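You operate a simulated robot arm through the tools that you are given. There is no shell and no other tool.

You run a simulated robot arm. Do the job below in one go: nothing can be reset, and whatever is moved stays where it is left.

TASK
Ladle stock onto the flour and whisk a smooth sauce.
Fine: Lay the stock pot lid on the bare end of the counter. Three sauce ladles go from the stock pot into the small saucepan; stand the ladle back and seat the lid again. Whisk till no streak or lump shows and lay the whisk back. Pinch no finger; drop, topple, crush or chip nothing, tools too; spill no more than 8 ml at a pour or dip, 20 ml in all. Set down upright: sauce ladle.

It is judged by the outcome, as a careful person would: the job done as asked, and still so three seconds after it is handed in. It fails if anything else is knocked over, pushed out of place, dropped, spilled or broken. Lids that push on must go on centred and level and be pressed home; caps that screw on are set level and turned clockwise until they are tight.

THE ROBOT
A 6-joint arm with a two-finger parallel gripper, fixed in place. Base frame: the origin is on the floor under the middle of its stand, x ahead of it, y to its left, z up; the work surface is at about z = 950. Lengths are in mm, angles in rad, forces in N, time in s.
With the tool pointing down near the work surface it reaches from about 440 to 860 mm from the base axis. Its first joint turns from -2.007 to 2.007 rad. Payload 4.2 kg.
The TCP is the grasp point between the finger pads, 23 mm short of the fingertips. In the tool frame z runs along the fingers and y along their closing line. The gripper opens to 94 mm. The fingers are 38 mm wide and 10 mm thick; the gripper's body (54 by 96 mm) begins 39 mm behind the TCP.
Orientation is told as [roll, pitch, yaw] about the base's x, y, z axes, in that order, counted from this pose: with the fingers straight down and closing along the base's y, the tool's x points along the base's -x, its y along +y and its z along -z.

THE INTERFACE
- The arm moves only by the tool nudge_tool. Its argument "series" is a list of rows, each a list of 3 entries, a list of its own where there are three numbers: the turn, a rotation vector about the tool's x, y, z in units of 120 degrees (1.0 is 120 degrees), then the shift along the tool's x, y, z in units of 100 mm (1.0 is 100 mm), then the opening, from 0 (shut) to 1 (fully open). In form: [[[ax, ay, az], [tx, ty, tz], hand], ...]. A call has 1 to 20 rows; each row is the pose to reach, as a shift and turn from the pose commanded when the call began, along the tool's axes at that moment. A call with a number of a shift or a turn outside -1 to 1 is refused whole. A row lasts 0.2 s, in which the tool goes at most 50 mm and 0.15 rad; a call with a longer step from one row to the next is refused whole, and so is a gripper value outside its range. A pose out of reach is approached as far as the arm can. The call stops where the force on the tool passes 40 N (or 10 N more than at its start, if that is more) or the arm is blocked; 0.2 s more then pass. The fingers move at their own pace (about 108 mm/s each) and stop on an object; they squeeze with about 32 N. The grip force told is the motor's: it shows also when the fingers shut on nothing. Time passes only in rows, and 0.2 s behind the last, so rows that repeat a pose let the fingers close. The reply holds the time, the measured pose of the TCP, the force on the tool along the base axes, the opening and the grip force, in the units named above and with some noise, with the torque about the TCP (base axes, N m) and any sound that the robot's microphone picked up, and new pictures: "pictures" is both (left out), scene, wrist or none.
- Cameras (640 x 400 px; columns grow to the right, rows downward): "scene" is fixed at [48.5, 650.3, 1716.6]; the picture's right is [-0.74, -0.67, 0.00], its down [-0.41, 0.45, -0.79] and it looks along [0.53, -0.59, -0.61] (base axes); focal length 349 px, centre (320, 200). "wrist" rides on the gripper at [86, 16, -74] in the tool frame; the picture's right is [-0.18, 0.98, 0.00], its down [-0.58, -0.11, -0.81] and it looks along [-0.79, -0.15, 0.59] (tool axes); focal length 243 px, centre (320, 200). There is no depth. A picture from a camera that has moved, and an enlarged one, comes with that camera's place and axes in the base frame and with its lens.
- slide_trunk(by): slides the trunk up (or, below 0, down) by that many mm; the arm rides with it, the base frame stays. It gives what a move gives, with no picture.
- zoom(camera, box): a new picture of the part [left, top, right, bottom] of that camera's present view, enlarged. It takes no simulated time.
- job_done(): hands the job in; it is judged then, once.

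Nothing tells you positions but the pictures and the camera data. Unless the task says otherwise, let go and move clear before handing in.

The tools are called after ">>>" by a JSON object that holds its "method" and its "body". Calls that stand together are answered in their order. nudge_tool: Moves the arm, as the interface text tells. Its arguments: {"type":"object","properties":{"series":{"type":"array","items":{"type":"array"}},"pictures":{"type":"string","enum":["both","scene","wrist","none"]}},"required":["series"]} The other tools are called the same way: slide_trunk (by) moves the trunk up or down; zoom (camera, box) takes an enlarged picture of a part of a camera's view; job_done () hands the job in.

At the start:

```text
time_s: 0.0
position: [598.1, -75.3, 1382.7]
tool_rot: [-0.001, 0.0, -0.001]
ft_force: [0.5, 0.6, -0.1]
wrist_torque: [0.0, 0.01, 0.05]
opening: 94.2
grasp_force: 0.1
trunk travel left (down, up): [-900.0, 90.0]
```

scene: 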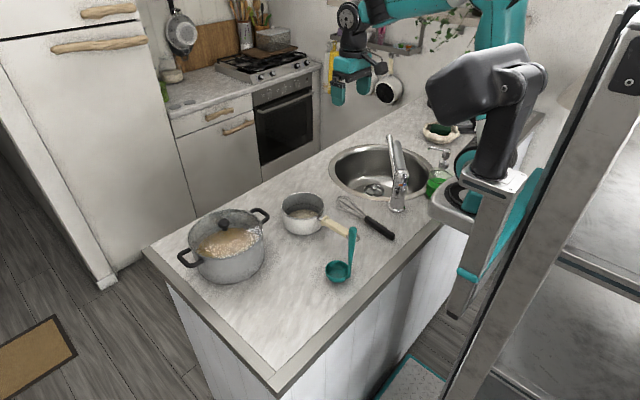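
wrist: 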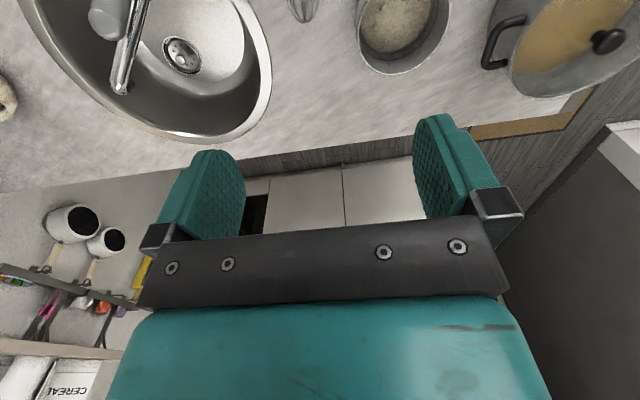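

I see a counter with a lidded stock pot (glass lid with a black knob), a small saucepan, a whisk and a teal ladle standing upright. I'll take enlarged views first so I can locate each one.

>>> {"method": "zoom", "body": {"camera": "scene", "box": [160, 180, 290, 300]}}

>>> {"method": "zoom", "body": {"camera": "scene", "box": [270, 170, 420, 300]}}

>>> {"method": "zoom", "body": {"camera": "scene", "box": [140, 170, 460, 370]}}

>>> {"method": "zoom", "body": {"camera": "wrist", "box": [280, 0, 640, 160]}}

```text
3.33 times, centred on (225, 240) of scene
camera zoom: at [48.5, 650.3, 1716.6], right [-0.74, -0.67, 0.0], down [-0.41, 0.45, -0.79], along [0.53, -0.59, -0.61], focal length 1164 px, centre (637, 67)
```

zoom: 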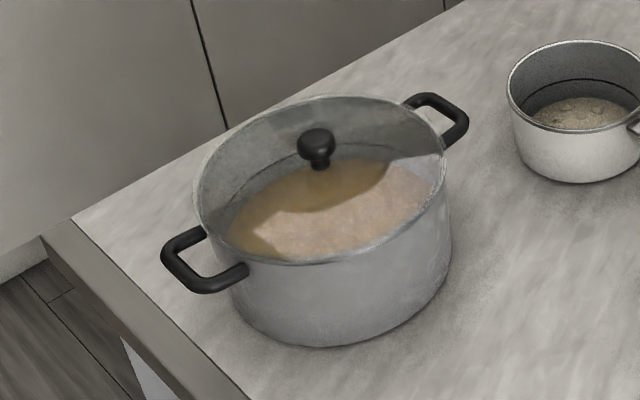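

```text
3.08 times, centred on (345, 235) of scene
camera zoom: at [48.5, 650.3, 1716.6], right [-0.74, -0.67, 0.0], down [-0.41, 0.45, -0.79], along [0.53, -0.59, -0.61], focal length 1074 px, centre (243, 92)
```

zoom: 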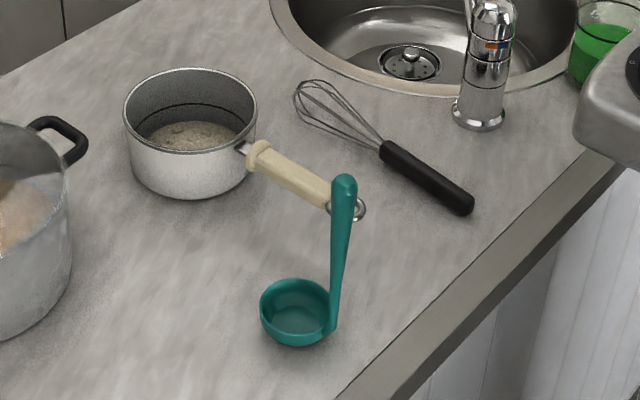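

```text
2.00 times, centred on (300, 270) of scene
camera zoom: at [48.5, 650.3, 1716.6], right [-0.74, -0.67, 0.0], down [-0.41, 0.45, -0.79], along [0.53, -0.59, -0.61], focal length 698 px, centre (360, 60)
```

zoom: 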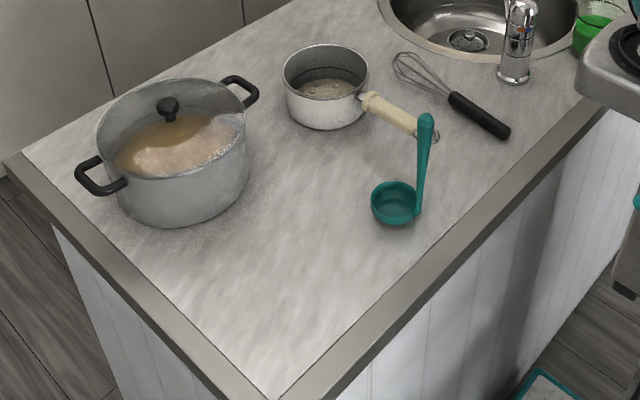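

```text
1.78 times, centred on (460, 80) of wrist
camera zoom: at [511.8, -59.0, 1457.5], right [0.18, 0.98, 0.0], down [0.58, -0.11, 0.81], along [0.79, -0.15, -0.59], focal length 431 px, centre (71, 413)
```

zoom: 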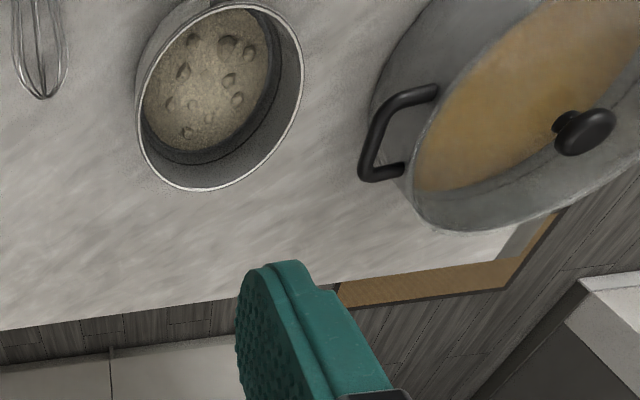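

The bare end of the counter looks to be around (490, 310). I take the lid knob to be near (716, 297), the saucepan near (680, 35), the ladle near (446, 139) and the whisk near (414..669, -110). I'll move high over the pot so the wrist camera can measure it better.

>>> {"method": "nudge_tool", "body": {"series": [[[0, 0, 0], [0, 0.3, 0], 1], [[0, 0, 0], [0, 0.65, 0], 1], [[0, 0, 0], [0, 1, 0], 1]], "pictures": "none"}}

```text
time_s: 0.8
position: [597.5, 25.3, 1383.2]
tool_rot: [-0.001, -0.001, -0.001]
ft_force: [-0.9, -0.1, 0.6]
wrist_torque: [-0.01, 0.0, 0.0]
opening: 94.0
grasp_force: 0.1
trunk travel left (down, up): [-900.0, 90.0]
```

The arm is tracking well. I'll keep moving toward the pot.

>>> {"method": "nudge_tool", "body": {"series": [[[0, 0, 0], [0, 0.4, 0], 1], [[0, 0, 0], [0, 0.8, 0], 1], [[0, 0, 0], [0, 1, 0], 1]], "pictures": "wrist"}}

>>> {"method": "nudge_tool", "body": {"series": [[[0, 0, 0], [0, 0.4, 0], 1], [[0, 0, 0], [0, 0.8, 0], 1], [[0, 0, 0], [0, 1, 0], 1]], "pictures": "both"}}

```text
time_s: 1.6
position: [598.6, 126.0, 1381.3]
tool_rot: [0.001, -0.001, 0.001]
ft_force: [0.7, -0.2, -0.3]
wrist_torque: [0.02, 0.0, -0.02]
opening: 94.1
grasp_force: 0.2
trunk travel left (down, up): [-900.0, 90.0]
camera wrist: at [511.8, 141.3, 1457.5], right [0.18, 0.98, 0.0], down [0.58, -0.11, 0.81], along [0.79, -0.15, -0.59], focal length 243 px, centre (320, 200)
```

wrist: 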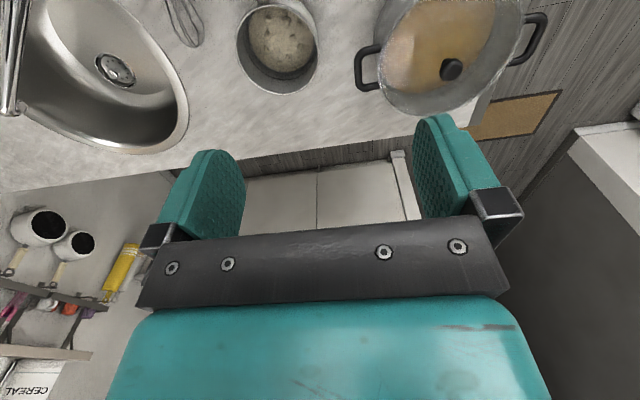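

```text
time_s: 2.4
position: [597.9, 227.0, 1380.9]
tool_rot: [0.0, 0.0, -0.001]
ft_force: [-1.3, -0.4, 0.3]
wrist_torque: [-0.02, 0.0, 0.03]
opening: 93.8
grasp_force: 0.1
trunk travel left (down, up): [-900.0, 90.0]
camera wrist: at [511.7, 241.4, 1457.0], right [0.19, 0.98, 0.0], down [0.58, -0.11, 0.81], along [0.79, -0.15, -0.59], focal length 243 px, centre (320, 200)
```

scene: 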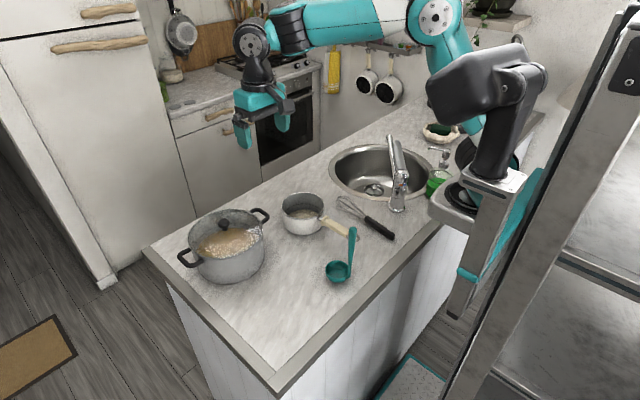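
wrist: 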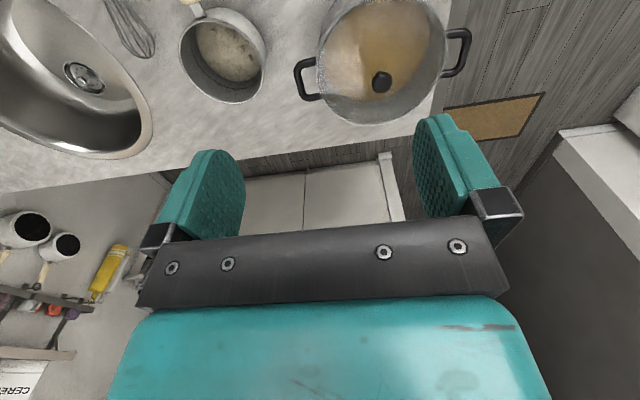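

Stereo from the two views puts the knob near (717, 298, 1094). I'll move above it and come down partway.

>>> {"method": "nudge_tool", "body": {"series": [[[0, 0, 0], [-0.3, 0.2, 0.1], 1], [[0, 0, 0], [-0.6, 0.4, 0.3], 1], [[0, 0, 0], [-0.9, 0.6, 0.5], 1], [[0, 0, 0], [-1.0, 0.7, 0.7], 1]], "pictures": "wrist"}}

>>> {"method": "nudge_tool", "body": {"series": [[[0, 0, 0], [-0.1, 0.0, 0.35], 1], [[0, 0, 0], [-0.2, 0.01, 0.7], 1], [[0, 0, 0], [-0.2, 0.01, 0.9], 1]], "pictures": "both"}}

```text
time_s: 3.4
position: [699.2, 296.7, 1311.7]
tool_rot: [0.001, 0.0, 0.002]
ft_force: [-0.5, 0.0, 0.4]
wrist_torque: [0.02, 0.0, 0.01]
opening: 93.9
grasp_force: 0.2
trunk travel left (down, up): [-900.0, 90.0]
camera wrist: at [611.9, 311.5, 1387.3], right [0.18, 0.98, 0.0], down [0.58, -0.11, 0.81], along [0.79, -0.15, -0.59], focal length 243 px, centre (320, 200)
```

wrist: 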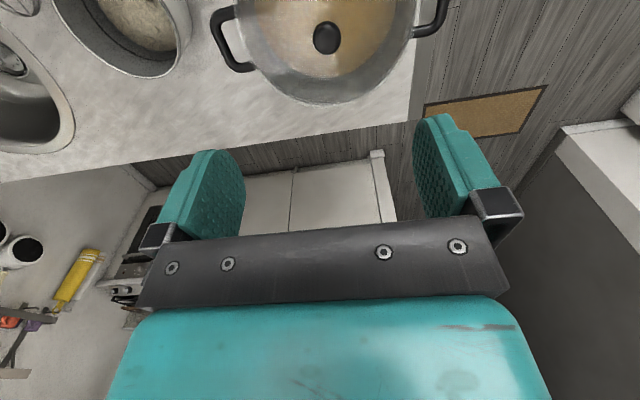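

```text
time_s: 4.2
position: [719.2, 296.4, 1221.7]
tool_rot: [0.001, 0.001, -0.001]
ft_force: [-0.5, -0.1, -0.1]
wrist_torque: [0.01, -0.03, -0.02]
opening: 93.7
grasp_force: 0.0
trunk travel left (down, up): [-900.0, 90.0]
camera wrist: at [631.8, 311.4, 1296.8], right [0.18, 0.98, 0.0], down [0.58, -0.11, 0.81], along [0.79, -0.15, -0.59], focal length 243 px, centre (320, 200)
```

scene: 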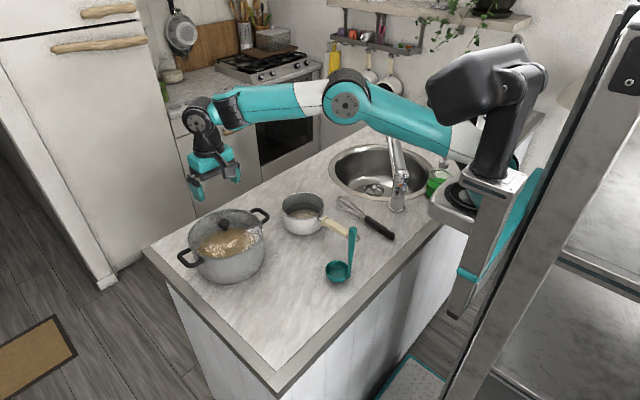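
wrist: 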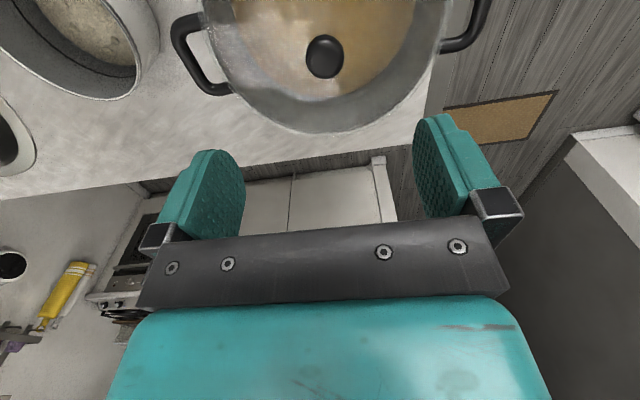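

The knob is fixed at about (719, 299, 1094). I'll zoom in to see how the lid sits and how the knob is shaped.

>>> {"method": "zoom", "body": {"camera": "wrist", "box": [160, 0, 500, 180]}}

>>> {"method": "zoom", "body": {"camera": "scene", "box": [170, 195, 280, 290]}}

```text
1.88 times, centred on (330, 90) of wrist
camera zoom: at [631.8, 311.4, 1296.8], right [0.18, 0.98, 0.0], down [0.58, -0.11, 0.81], along [0.79, -0.15, -0.59], focal length 457 px, centre (301, 407)
```

zoom: 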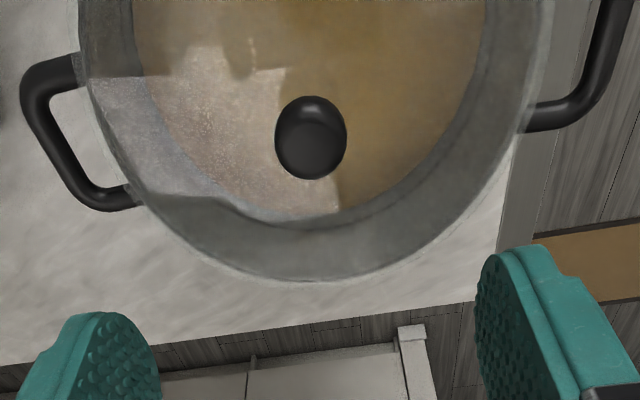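

```text
4.21 times, centred on (225, 242) of scene
camera zoom: at [48.5, 650.3, 1716.6], right [-0.74, -0.67, 0.0], down [-0.41, 0.45, -0.79], along [0.53, -0.59, -0.61], focal length 1470 px, centre (720, 21)
```

zoom: 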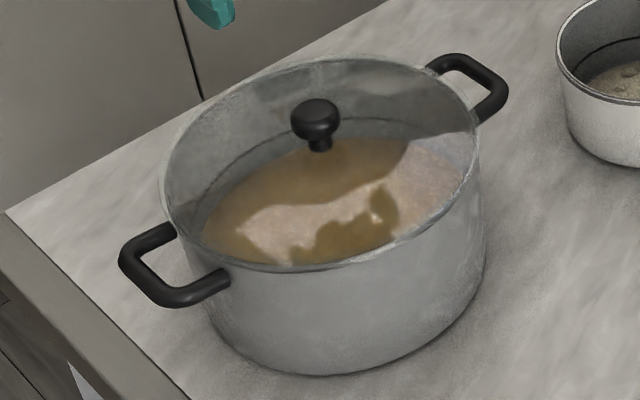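

The lid is flat glass on the rim, with a mushroom knob about 30 mm wide. I'll centre over the knob and come down in small steps.

>>> {"method": "nudge_tool", "body": {"series": [[[0, 0, 0], [-0.01, 0.04, 0.3], 1], [[0, 0, 0], [-0.01, 0.04, 0.6], 1], [[0, 0, 0], [-0.01, 0.04, 0.9], 1], [[0, 0, 0], [-0.01, 0.04, 1.0], 1]], "pictures": "both"}}

```text
time_s: 5.2
position: [719.4, 299.6, 1121.5]
tool_rot: [0.001, -0.001, -0.001]
ft_force: [0.4, 0.2, 0.4]
wrist_torque: [-0.01, 0.01, -0.02]
opening: 94.1
grasp_force: 0.0
trunk travel left (down, up): [-900.0, 90.0]
camera wrist: at [632.9, 315.8, 1196.4], right [0.18, 0.98, 0.0], down [0.58, -0.11, 0.81], along [0.79, -0.15, -0.59], focal length 243 px, centre (320, 200)
```

scene: 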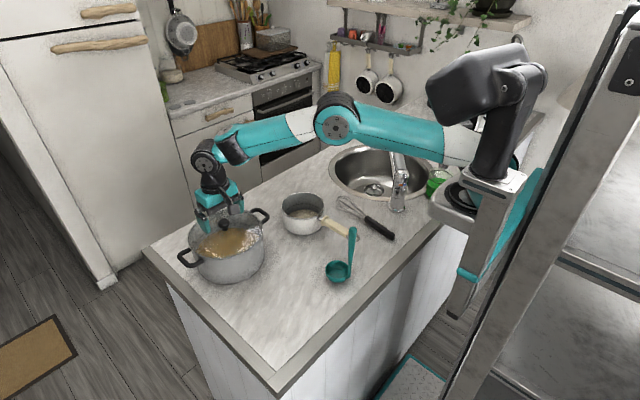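
wrist: 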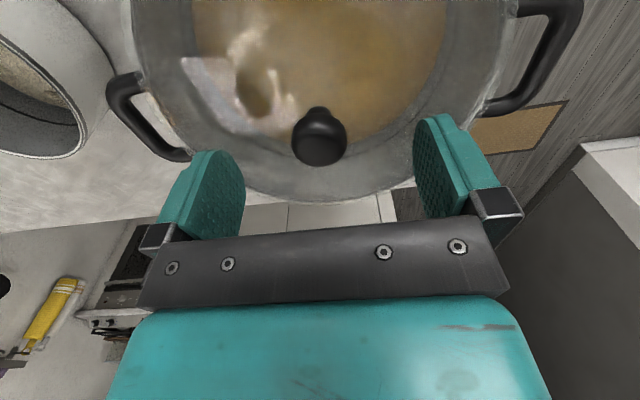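

>>> {"method": "zoom", "body": {"camera": "wrist", "box": [200, 60, 460, 240]}}

>>> {"method": "zoom", "body": {"camera": "scene", "box": [170, 170, 280, 260]}}

```text
2.22 times, centred on (330, 150) of wrist
camera zoom: at [632.9, 315.8, 1196.4], right [0.18, 0.98, 0.0], down [0.58, -0.11, 0.81], along [0.79, -0.15, -0.59], focal length 539 px, centre (298, 311)
```

zoom: 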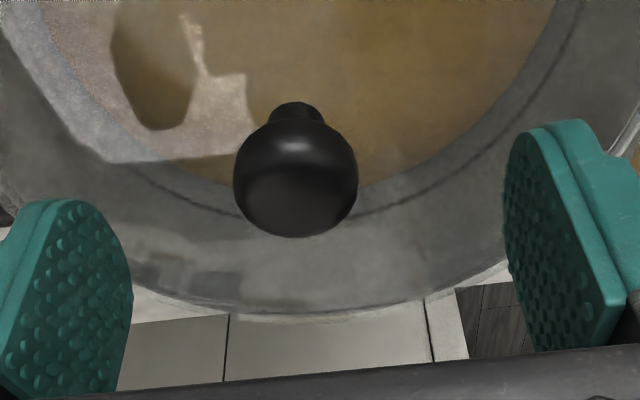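

```text
4.44 times, centred on (225, 215) of scene
camera zoom: at [48.5, 650.3, 1716.6], right [-0.74, -0.67, 0.0], down [-0.41, 0.45, -0.79], along [0.53, -0.59, -0.61], focal length 1552 px, centre (742, 133)
```

zoom: 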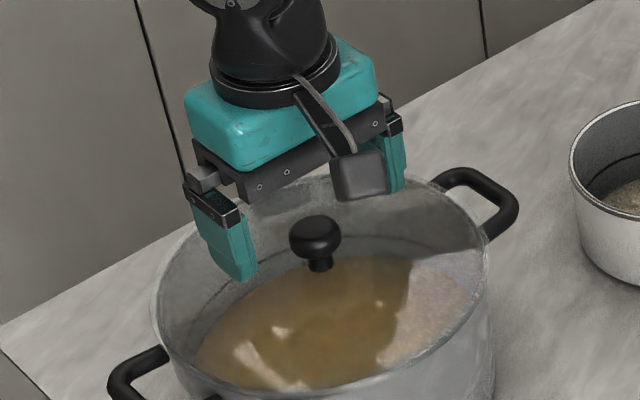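

The knob head spans roughly z 1082 to 1098, and the lid surface is at about 1073. I'll descend to TCP z ≈ 1099 so the fingertips stay about 3 mm above the glass.

>>> {"method": "nudge_tool", "body": {"series": [[[0, 0, 0], [0, 0, 0.1], 1], [[0, 0, 0], [0, 0, 0.18], 1], [[0, 0, 0], [0, 0, 0.225], 1], [[0, 0, 0], [0, 0, 0.225], 1]], "pictures": "both"}}

```text
time_s: 6.2
position: [718.7, 300.5, 1099.6]
tool_rot: [-0.001, 0.001, 0.0]
ft_force: [0.1, -0.1, 0.3]
wrist_torque: [0.01, 0.01, 0.01]
opening: 94.3
grasp_force: 0.0
trunk travel left (down, up): [-900.0, 90.0]
camera wrist: at [632.9, 315.9, 1174.5], right [0.18, 0.98, 0.0], down [0.58, -0.11, 0.81], along [0.79, -0.15, -0.59], focal length 243 px, centre (320, 200)
```

scene: 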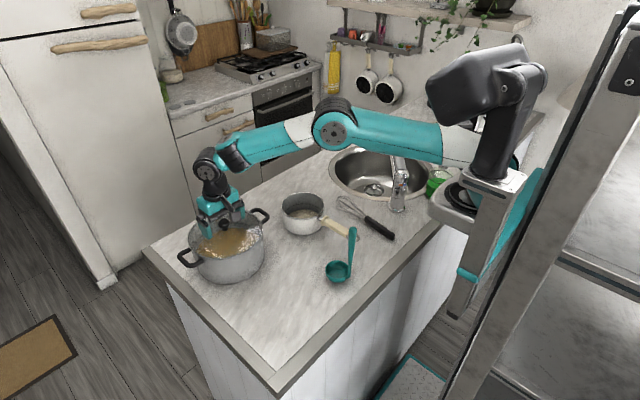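
wrist: 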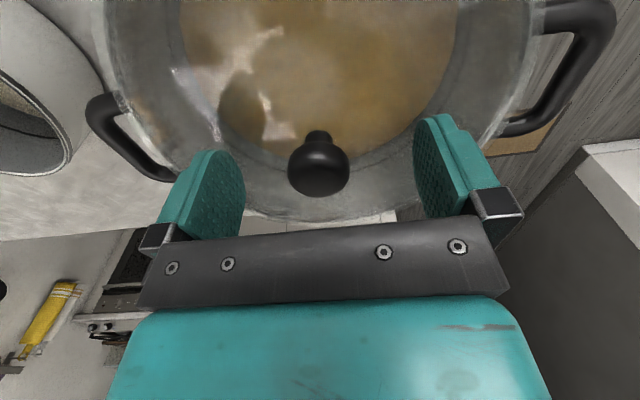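

>>> {"method": "nudge_tool", "body": {"series": [[[0, 0, 0], [0, 0, 0], 0.5], [[0, 0, 0], [0, 0, 0], 0.1], [[0, 0, 0], [0, 0, 0], 0], [[0, 0, 0], [0, 0, 0], 0]], "pictures": "both"}}

```text
time_s: 7.2
position: [719.6, 300.7, 1100.3]
tool_rot: [0.001, 0.001, -0.001]
ft_force: [0.3, 0.0, 0.9]
wrist_torque: [-0.18, -0.01, 0.02]
opening: 30.4
grasp_force: 31.6
trunk travel left (down, up): [-900.0, 90.0]
camera wrist: at [632.9, 315.9, 1174.7], right [0.18, 0.98, 0.0], down [0.58, -0.11, 0.81], along [0.79, -0.15, -0.59], focal length 243 px, centre (320, 200)
```

scene: 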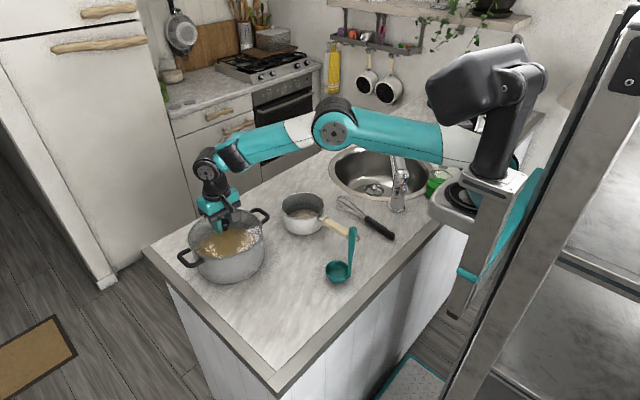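
wrist: 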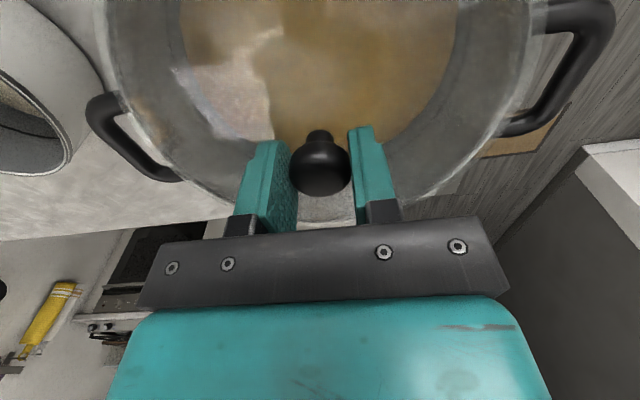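

I have the knob at 30.4 mm opening. Now I'll lift straight up, slowly.

>>> {"method": "nudge_tool", "body": {"series": [[[0, 0, 0], [0, 0, -0.05], 0], [[0, 0, 0], [0, 0, -0.15], 0], [[0, 0, 0], [0, 0, -0.3], 0], [[0, 0, 0], [0, 0, -0.5], 0], [[0, 0, 0], [0, 0, -0.6], 0]], "pictures": "both"}}

```text
time_s: 8.4
position: [720.2, 301.9, 1159.2]
tool_rot: [0.0, -0.002, 0.001]
ft_force: [-0.2, 0.2, -1.1]
wrist_torque: [0.0, 0.0, 0.0]
opening: 30.2
grasp_force: 32.0
trunk travel left (down, up): [-900.0, 90.0]
camera wrist: at [633.4, 315.8, 1234.8], right [0.18, 0.98, 0.0], down [0.58, -0.11, 0.81], along [0.79, -0.15, -0.59], focal length 243 px, centre (320, 200)
```

scene: 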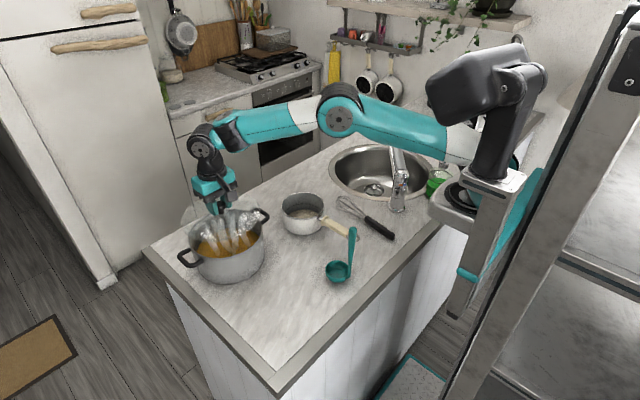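
wrist: 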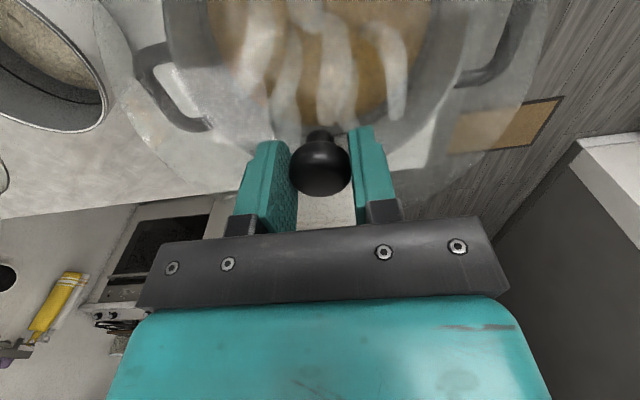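

The lid is off and level. I'll carry it toward the robot, over the bare end near (500, 312).

>>> {"method": "nudge_tool", "body": {"series": [[[0, 0, 0], [0.1, 0, -0.1], 0], [[0, 0, 0], [0.3, 0, -0.2], 0], [[0, 0, 0], [0.55, 0.0, -0.2], 0], [[0, 0, 0], [0.8, 0.05, -0.2], 0], [[0, 0, 0], [1.0, 0.05, -0.2], 0]], "pictures": "none"}}

>>> {"method": "nudge_tool", "body": {"series": [[[0, 0, 0], [0.25, 0.02, 0], 0], [[0, 0, 0], [0.5, 0.05, 0], 0], [[0, 0, 0], [0.75, 0.08, 0], 0], [[0, 0, 0], [1.0, 0.08, 0], 0]], "pictures": "both"}}

```text
time_s: 9.6
position: [620.4, 305.2, 1179.1]
tool_rot: [0.001, -0.001, 0.0]
ft_force: [1.0, 0.0, -2.2]
wrist_torque: [0.03, -0.01, 0.0]
opening: 30.4
grasp_force: 31.9
trunk travel left (down, up): [-900.0, 90.0]
```

```text
time_s: 10.6
position: [519.7, 314.3, 1179.7]
tool_rot: [0.0, -0.001, 0.001]
ft_force: [-0.6, -0.2, -0.7]
wrist_torque: [0.02, 0.03, -0.02]
opening: 30.2
grasp_force: 31.9
trunk travel left (down, up): [-900.0, 90.0]
camera wrist: at [433.0, 328.9, 1254.9], right [0.18, 0.98, 0.0], down [0.58, -0.11, 0.81], along [0.79, -0.15, -0.59], focal length 243 px, centre (320, 200)
```

scene: 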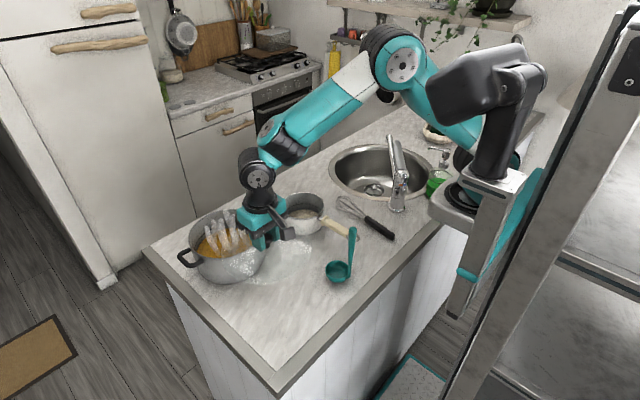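
wrist: 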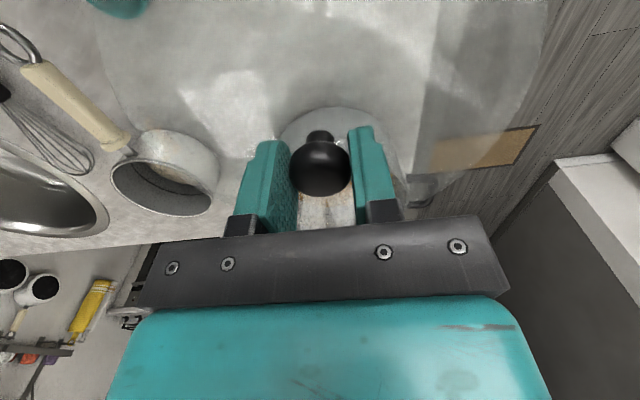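

>>> {"method": "zoom", "body": {"camera": "scene", "box": [220, 200, 400, 400]}}

>>> {"method": "zoom", "body": {"camera": "scene", "box": [160, 190, 340, 300]}}

```text
2.00 times, centred on (310, 300) of scene
camera zoom: at [48.5, 650.3, 1716.6], right [-0.74, -0.67, 0.0], down [-0.41, 0.45, -0.79], along [0.53, -0.59, -0.61], focal length 698 px, centre (340, 0)
```

zoom: 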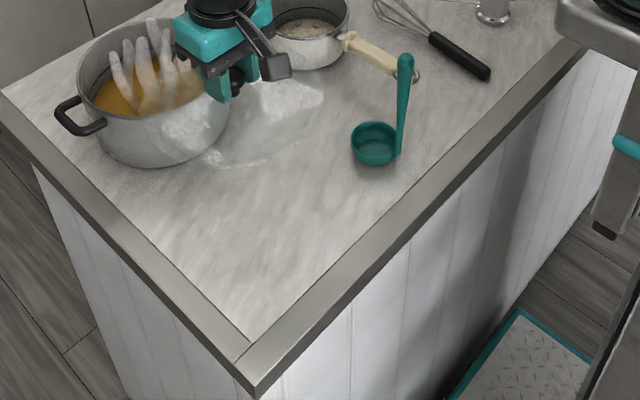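

```text
3.56 times, centred on (250, 245) of scene
camera zoom: at [48.5, 650.3, 1716.6], right [-0.74, -0.67, 0.0], down [-0.41, 0.45, -0.79], along [0.53, -0.59, -0.61], focal length 1242 px, centre (569, 40)
```

zoom: 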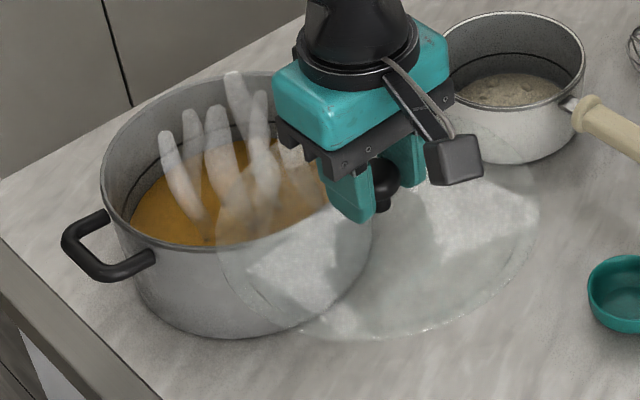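

The marble's front edge is at x ≈ 375 and its end is at y ≈ 434, so a lid about 98 mm in radius fits well at (500, 312). Lowering now.

>>> {"method": "nudge_tool", "body": {"series": [[[0, 0, 0], [0.18, 0, 0.15], 0], [[0, 0, 0], [0.18, 0, 0.4], 0], [[0, 0, 0], [0.18, 0, 0.7], 0], [[0, 0, 0], [0.18, 0, 1.0], 0]], "pictures": "none"}}

>>> {"method": "nudge_tool", "body": {"series": [[[0, 0, 0], [0, 0, 0.2], 0], [[0, 0, 0], [0, 0, 0.4], 0], [[0, 0, 0], [0, 0, 0.6], 0], [[0, 0, 0], [0, 0, 0.8], 0]], "pictures": "both"}}

```text
time_s: 11.6
position: [500.7, 314.4, 1079.1]
tool_rot: [0.0, 0.0, -0.001]
ft_force: [-0.8, -0.1, -1.4]
wrist_torque: [0.02, -0.02, 0.0]
opening: 30.2
grasp_force: 32.6
trunk travel left (down, up): [-900.0, 90.0]
```

```text
time_s: 12.6
position: [502.0, 314.2, 1000.8]
tool_rot: [0.001, 0.002, 0.0]
ft_force: [-0.5, 0.0, -1.9]
wrist_torque: [0.0, 0.01, -0.02]
opening: 30.3
grasp_force: 32.0
trunk travel left (down, up): [-900.0, 90.0]
camera wrist: at [415.3, 329.4, 1074.7], right [0.18, 0.98, 0.0], down [0.58, -0.11, 0.81], along [0.79, -0.15, -0.59], focal length 243 px, centre (320, 200)
```

scene: 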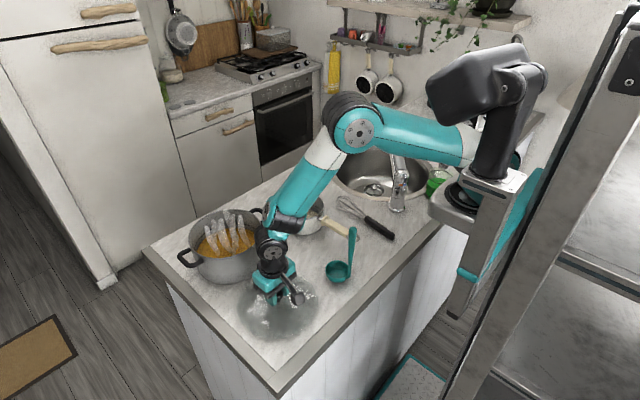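
wrist: 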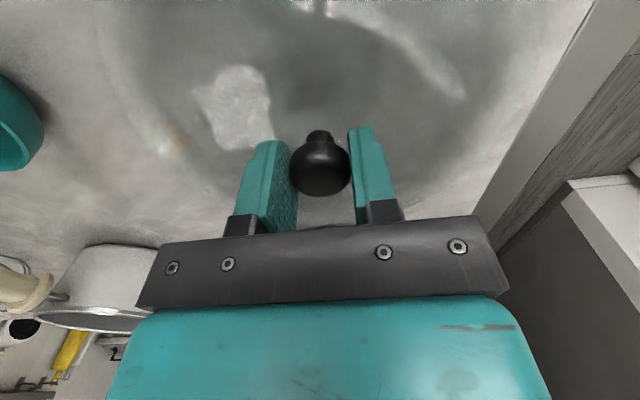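

>>> {"method": "nudge_tool", "body": {"series": [[[0, 0, 0], [0, 0, 0.04], 0], [[0, 0, 0], [0, 0, 0.08], 0], [[0, 0, 0], [0, 0, 0.1], 0]], "pictures": "none"}}

>>> {"method": "zoom", "body": {"camera": "scene", "box": [220, 240, 340, 350]}}

```text
time_s: 13.4
position: [501.9, 314.3, 991.9]
tool_rot: [0.002, -0.003, 0.002]
ft_force: [4.3, 0.3, 34.1]
wrist_torque: [-0.45, 0.28, 0.09]
opening: 30.4
grasp_force: 32.0
trunk travel left (down, up): [-900.0, 90.0]
```

```text
3.64 times, centred on (280, 295) of scene
camera zoom: at [48.5, 650.3, 1716.6], right [-0.74, -0.67, 0.0], down [-0.41, 0.45, -0.79], along [0.53, -0.59, -0.61], focal length 1270 px, centre (466, -146)
```

zoom: 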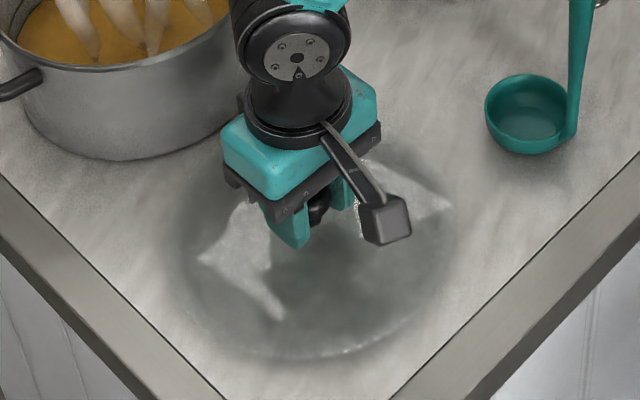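

The lid is touching the counter at TCP z ≈ 991.9 with about 34 N. I'll back off the load before letting go.

>>> {"method": "nudge_tool", "body": {"series": [[[0, 0, 0], [0, 0, -0.006], 0], [[0, 0, 0], [0, 0, -0.012], 0], [[0, 0, 0], [0, 0, -0.012], 0]], "pictures": "none"}}

```text
time_s: 14.2
position: [502.1, 314.2, 991.0]
tool_rot: [0.001, -0.002, -0.001]
ft_force: [9.0, 5.6, 29.1]
wrist_torque: [-0.31, -0.53, 0.09]
opening: 30.2
grasp_force: 32.4
trunk travel left (down, up): [-900.0, 90.0]
```

>>> {"method": "nudge_tool", "body": {"series": [[[0, 0, 0], [0, 0, -0.01], 0], [[0, 0, 0], [0, 0, -0.02], 0], [[0, 0, 0], [0, 0, -0.02], 0]], "pictures": "none"}}

```text
time_s: 15.0
position: [500.1, 313.4, 991.2]
tool_rot: [-0.001, 0.001, 0.0]
ft_force: [2.0, 2.8, 7.1]
wrist_torque: [0.2, -0.7, 0.14]
opening: 29.9
grasp_force: 31.8
trunk travel left (down, up): [-900.0, 90.0]
```

>>> {"method": "nudge_tool", "body": {"series": [[[0, 0, 0], [0, 0, -0.005], 0], [[0, 0, 0], [0, 0, -0.005], 0.4], [[0, 0, 0], [0, 0, -0.005], 0.5], [[0, 0, 0], [0, 0, -0.005], 0.7]], "pictures": "both"}}

```text
time_s: 16.0
position: [501.9, 313.3, 993.0]
tool_rot: [-0.001, 0.001, 0.0]
ft_force: [0.8, -0.8, 0.2]
wrist_torque: [0.02, 0.01, -0.02]
opening: 65.9
grasp_force: 0.0
trunk travel left (down, up): [-900.0, 90.0]
camera wrist: at [414.9, 328.9, 1068.4], right [0.18, 0.98, 0.0], down [0.58, -0.11, 0.81], along [0.79, -0.15, -0.59], focal length 243 px, centre (320, 200)
```

scene: 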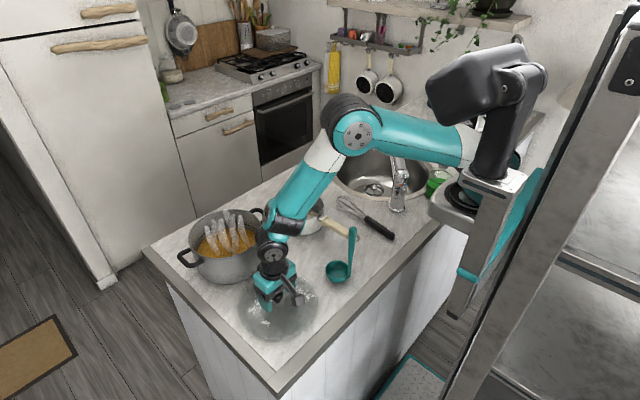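
wrist: 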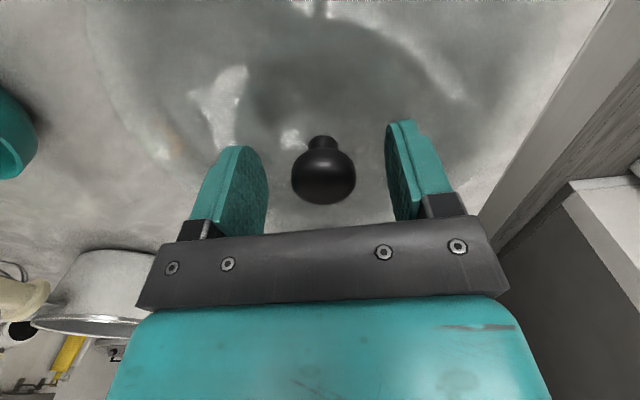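

The lid is resting on the bare end. I'll raise straight up and look toward the ladle.

>>> {"method": "nudge_tool", "body": {"series": [[[0, 0, 0], [0, 0, -0.15], 0.7], [[0, 0, 0], [0, 0, -0.4], 0.7], [[0, 0, 0], [0, 0, -0.7], 1], [[0, 0, 0], [0, 0, -1.0], 1]], "pictures": "wrist"}}

>>> {"method": "nudge_tool", "body": {"series": [[[0, 0, 0], [0, 0, -0.4], 1], [[0, 0, 0], [0, 0, -0.8], 1], [[0, 0, 0], [0, 0, -1.0], 1]], "pictures": "both"}}

```text
time_s: 17.0
position: [503.1, 314.7, 1093.0]
tool_rot: [0.001, 0.0, 0.0]
ft_force: [0.5, 1.3, -0.7]
wrist_torque: [-0.04, 0.04, 0.0]
opening: 94.3
grasp_force: 0.1
trunk travel left (down, up): [-900.0, 90.0]
camera wrist: at [415.6, 329.3, 1168.5], right [0.18, 0.98, 0.0], down [0.58, -0.11, 0.81], along [0.79, -0.15, -0.59], focal length 243 px, centre (320, 200)
```

wrist: 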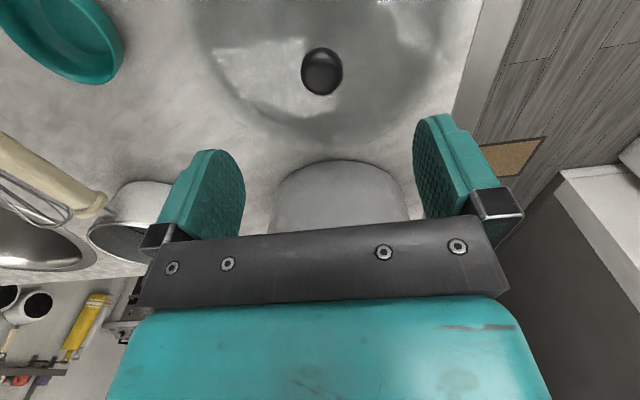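

```text
time_s: 17.8
position: [501.3, 314.3, 1192.9]
tool_rot: [0.0, 0.0, 0.001]
ft_force: [-0.1, 0.4, 0.7]
wrist_torque: [-0.02, -0.01, 0.01]
opening: 94.0
grasp_force: 0.1
trunk travel left (down, up): [-900.0, 90.0]
camera wrist: at [415.2, 328.5, 1268.4], right [0.18, 0.98, 0.0], down [0.58, -0.11, 0.81], along [0.79, -0.15, -0.59], focal length 243 px, centre (320, 200)
```

scene: 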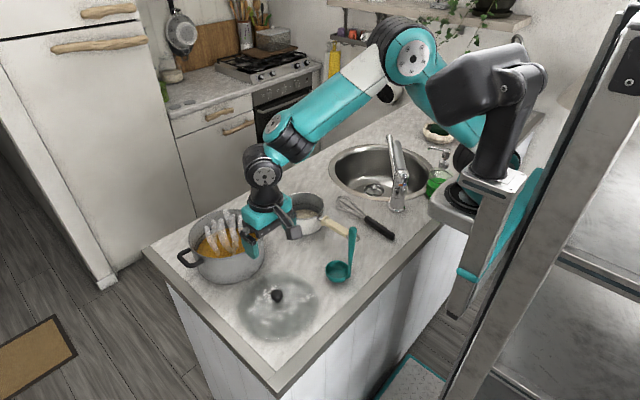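
wrist: 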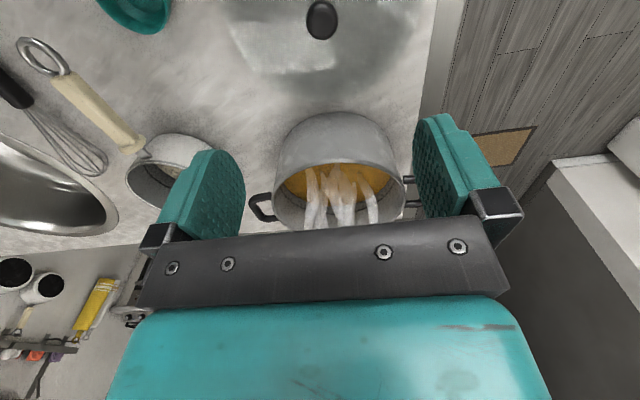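

The lid is sitting near (501, 315). Next is the ladle, whose handle I take to be near (410, 132) with its top around z 1145. I'll move behind and above it for wrist views.

>>> {"method": "nudge_tool", "body": {"series": [[[0, 0, 0], [0.1, -0.3, -0.2], 1], [[0, 0, 0], [0.2, -0.6, -0.4], 1], [[0, 0, 0], [0.3, -0.9, -0.6], 1], [[0, 0, 0], [0.4, -1.0, -0.7], 1]], "pictures": "none"}}

>>> {"method": "nudge_tool", "body": {"series": [[[0, 0, 0], [0.1, -0.4, 0], 1], [[0, 0, 0], [0.1, -0.8, 0], 1]], "pictures": "both"}}

```text
time_s: 18.8
position: [462.1, 213.3, 1262.1]
tool_rot: [0.0, -0.001, 0.002]
ft_force: [-0.3, -0.2, 0.7]
wrist_torque: [0.01, 0.01, 0.03]
opening: 93.8
grasp_force: 0.0
trunk travel left (down, up): [-900.0, 90.0]
```

```text
time_s: 19.4
position: [451.3, 134.3, 1263.0]
tool_rot: [-0.001, -0.001, 0.001]
ft_force: [0.5, 0.7, -0.8]
wrist_torque: [0.0, 0.0, 0.0]
opening: 93.9
grasp_force: 0.1
trunk travel left (down, up): [-900.0, 90.0]
camera wrist: at [364.8, 149.4, 1337.6], right [0.18, 0.98, 0.0], down [0.58, -0.11, 0.81], along [0.79, -0.15, -0.59], focal length 243 px, centre (320, 200)
```

scene: 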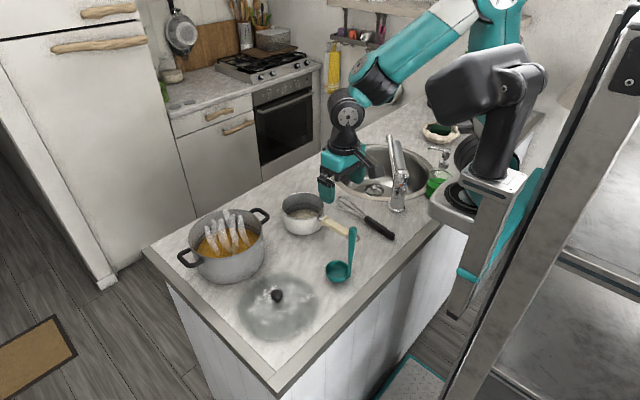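
wrist: 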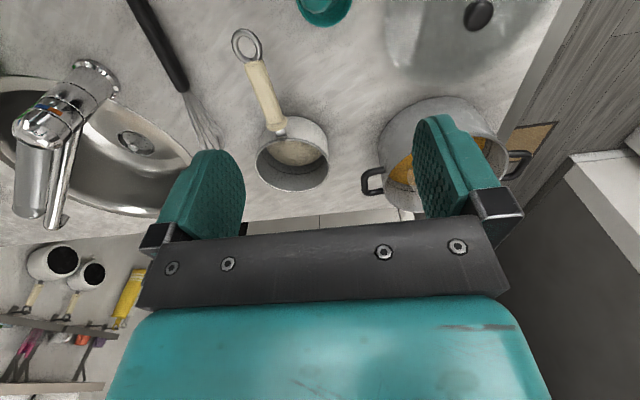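

The ladle handle is below the frame. I'll pitch the tool about 40° so the wrist camera looks nearly straight down at it.

>>> {"method": "nudge_tool", "body": {"series": [[[0, 0.07, 0], [0, 0, 0], 1], [[0, 0.14, 0], [0, 0, 0], 1], [[0, 0.21, 0], [0, 0, 0], 1], [[0, 0.28, 0], [0, 0, 0], 1], [[0, 0.333, 0], [0, 0, 0], 1]], "pictures": "both"}}

```text
time_s: 20.6
position: [451.3, 133.4, 1263.7]
tool_rot: [0.001, 0.697, -0.002]
ft_force: [-0.3, 0.0, 0.1]
wrist_torque: [0.0, -0.03, -0.01]
opening: 94.2
grasp_force: 0.2
trunk travel left (down, up): [-900.0, 90.0]
camera wrist: at [432.7, 148.9, 1376.8], right [0.14, 0.98, -0.12], down [0.96, -0.11, 0.24], along [0.23, -0.15, -0.96], focal length 243 px, centre (320, 200)
```

scene: 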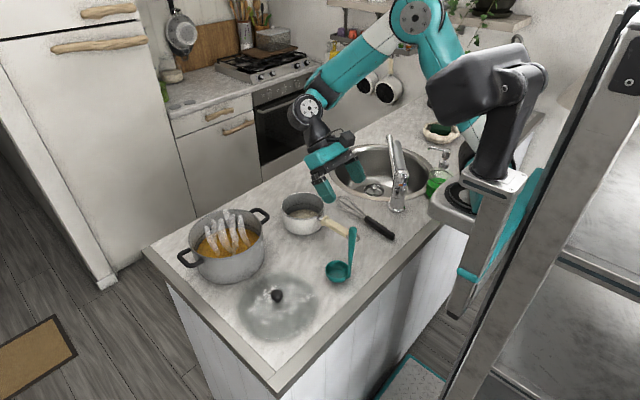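
wrist: 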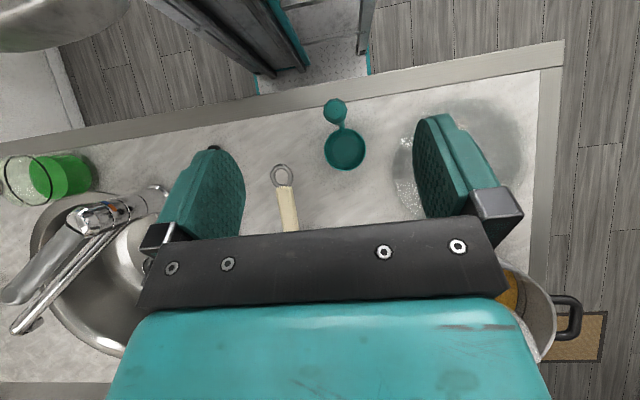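

Now the whole ladle is visible from above. I'll zoom in to measure it.

>>> {"method": "zoom", "body": {"camera": "wrist", "box": [260, 80, 420, 180]}}

>>> {"method": "zoom", "body": {"camera": "scene", "box": [310, 215, 390, 295]}}

```text
4.00 times, centred on (340, 130) of wrist
camera zoom: at [432.7, 148.9, 1376.8], right [0.14, 0.98, -0.12], down [0.96, -0.11, 0.24], along [0.23, -0.15, -0.96], focal length 970 px, centre (240, 480)
```

zoom: 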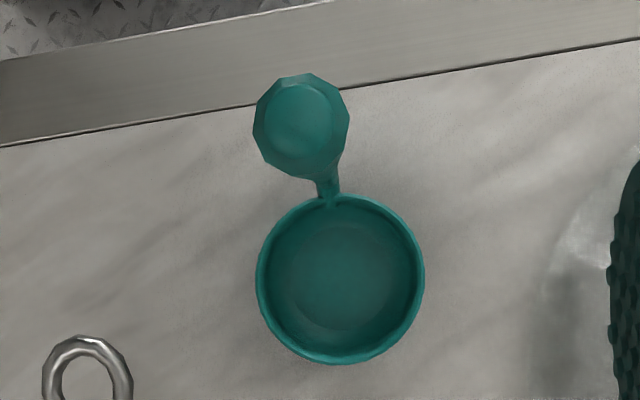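

```text
5.00 times, centred on (350, 255) of scene
camera zoom: at [48.5, 650.3, 1716.6], right [-0.74, -0.67, 0.0], down [-0.41, 0.45, -0.79], along [0.53, -0.59, -0.61], focal length 1746 px, centre (170, -75)
```

zoom: 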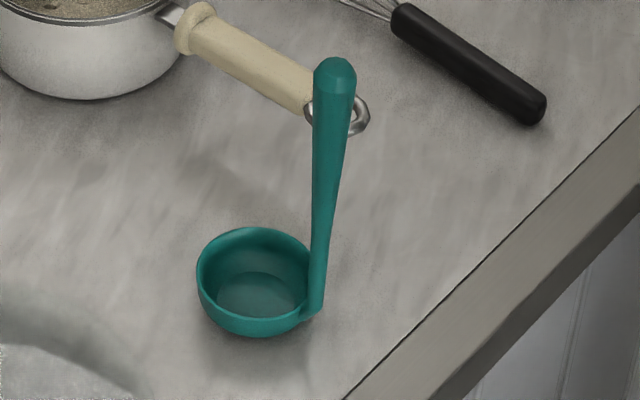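

I take the ladle handle axis to be near (408, 140), vertical, with its top at z ≈ 1157 and about 20 mm across. The bowl is centred near (449, 141) on the +x side of the handle. I'll level the tool again and then check that the arm can reach over the handle.

>>> {"method": "nudge_tool", "body": {"series": [[[0, -0.07, 0], [0, 0, 0], 1], [[0, -0.14, 0], [0, 0, 0], 1], [[0, -0.21, 0], [0, 0, 0], 1], [[0, -0.28, 0], [0, 0, 0], 1], [[0, -0.333, 0], [0, 0, 0], 1]], "pictures": "none"}}

>>> {"method": "nudge_tool", "body": {"series": [[[0, 0, 0], [0.2, 0.03, 0.0], 1], [[0, 0, 0], [0.43, 0.065, 0.0], 1], [[0, 0, 0], [0.43, 0.065, 0.0], 1]], "pictures": "both"}}

```text
time_s: 21.8
position: [452.3, 133.4, 1263.5]
tool_rot: [0.0, -0.002, -0.001]
ft_force: [0.1, 0.0, -0.2]
wrist_torque: [-0.01, 0.05, 0.0]
opening: 94.0
grasp_force: 0.1
trunk travel left (down, up): [-900.0, 90.0]
```

```text
time_s: 22.6
position: [409.7, 140.7, 1262.8]
tool_rot: [0.0, 0.002, 0.001]
ft_force: [0.5, 0.2, -0.5]
wrist_torque: [0.03, -0.01, 0.02]
opening: 93.9
grasp_force: 0.1
trunk travel left (down, up): [-900.0, 90.0]
camera wrist: at [321.9, 155.8, 1337.8], right [0.18, 0.98, 0.0], down [0.58, -0.11, 0.81], along [0.79, -0.15, -0.59], focal length 243 px, centre (320, 200)
```

scene: 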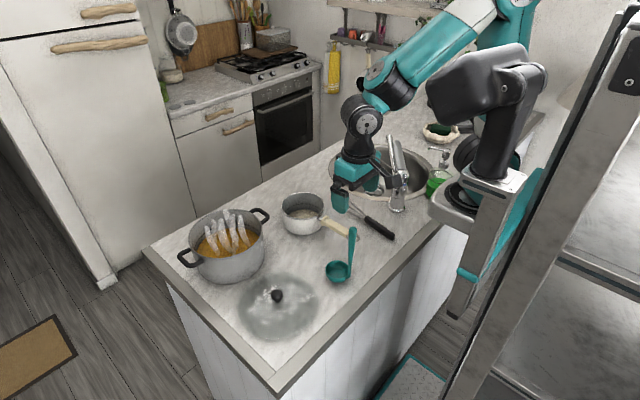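
wrist: 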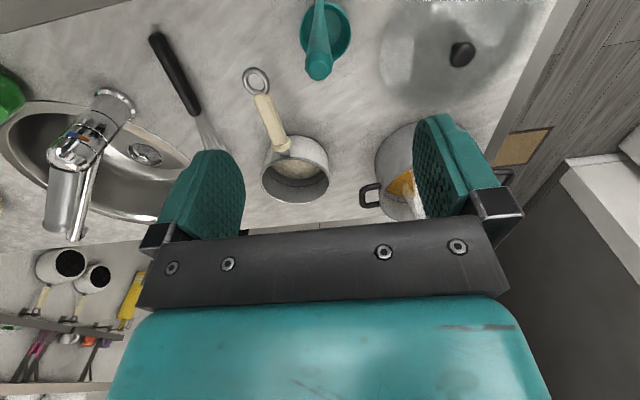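

The handle top sits almost exactly under the TCP, at about (406.5, 140). Coming down around the handle now.

>>> {"method": "nudge_tool", "body": {"series": [[[0, 0, 0], [0.01, 0.003, 0.3], 1], [[0, 0, 0], [0.01, 0.003, 0.6], 1], [[0, 0, 0], [0.01, 0.003, 0.85], 1], [[0, 0, 0], [0.01, 0.003, 0.95], 1]], "pictures": "both"}}

```text
time_s: 23.6
position: [407.2, 140.0, 1168.2]
tool_rot: [-0.001, 0.0, 0.0]
ft_force: [-0.6, -0.2, -0.3]
wrist_torque: [-0.03, -0.02, 0.0]
opening: 93.8
grasp_force: 0.1
trunk travel left (down, up): [-900.0, 90.0]
camera wrist: at [321.1, 156.2, 1243.2], right [0.18, 0.98, 0.0], down [0.58, -0.11, 0.81], along [0.79, -0.15, -0.59], focal length 243 px, centre (320, 200)
```

scene: 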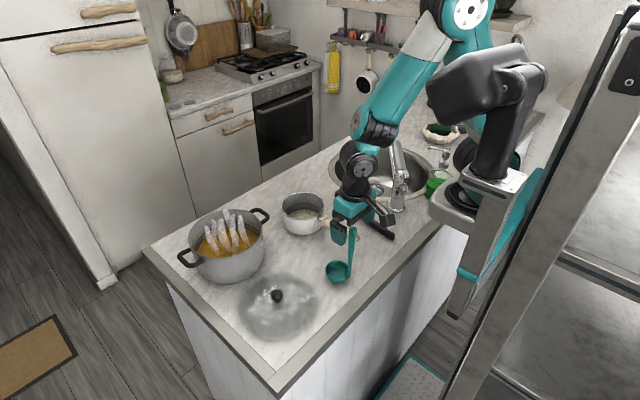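
wrist: 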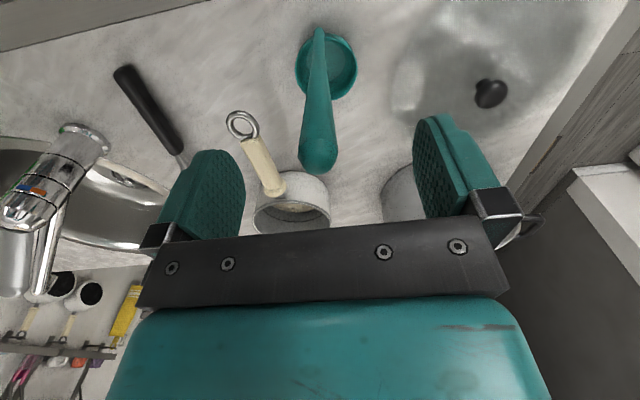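

>>> {"method": "nudge_tool", "body": {"series": [[[0, 0, 0], [0.0, 0, 0.15], 1], [[0, 0, 0], [0.0, 0, 0.3], 1], [[0, 0, 0], [0.0, 0, 0.35], 1], [[0, 0, 0], [0, 0, 0.35], 1]], "pictures": "both"}}

```text
time_s: 24.6
position: [407.9, 141.8, 1133.2]
tool_rot: [-0.001, -0.001, -0.001]
ft_force: [-0.8, -0.4, 0.6]
wrist_torque: [0.0, 0.02, 0.02]
opening: 94.2
grasp_force: 0.1
trunk travel left (down, up): [-900.0, 90.0]
camera wrist: at [320.9, 156.2, 1208.4], right [0.18, 0.98, 0.0], down [0.58, -0.11, 0.81], along [0.79, -0.15, -0.59], focal length 243 px, centre (320, 200)
```

scene: 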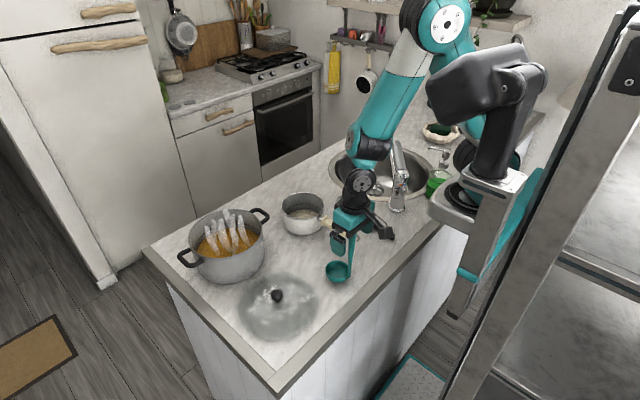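
wrist: 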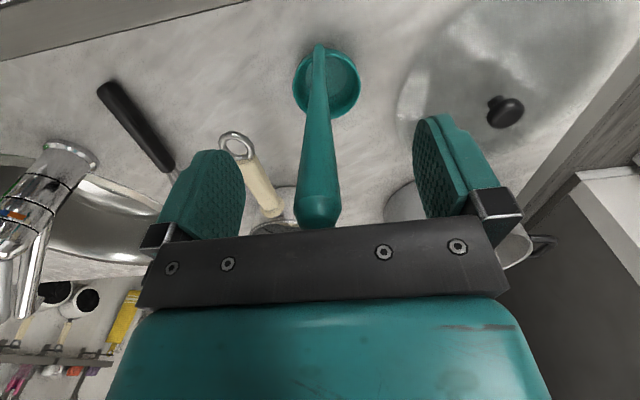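

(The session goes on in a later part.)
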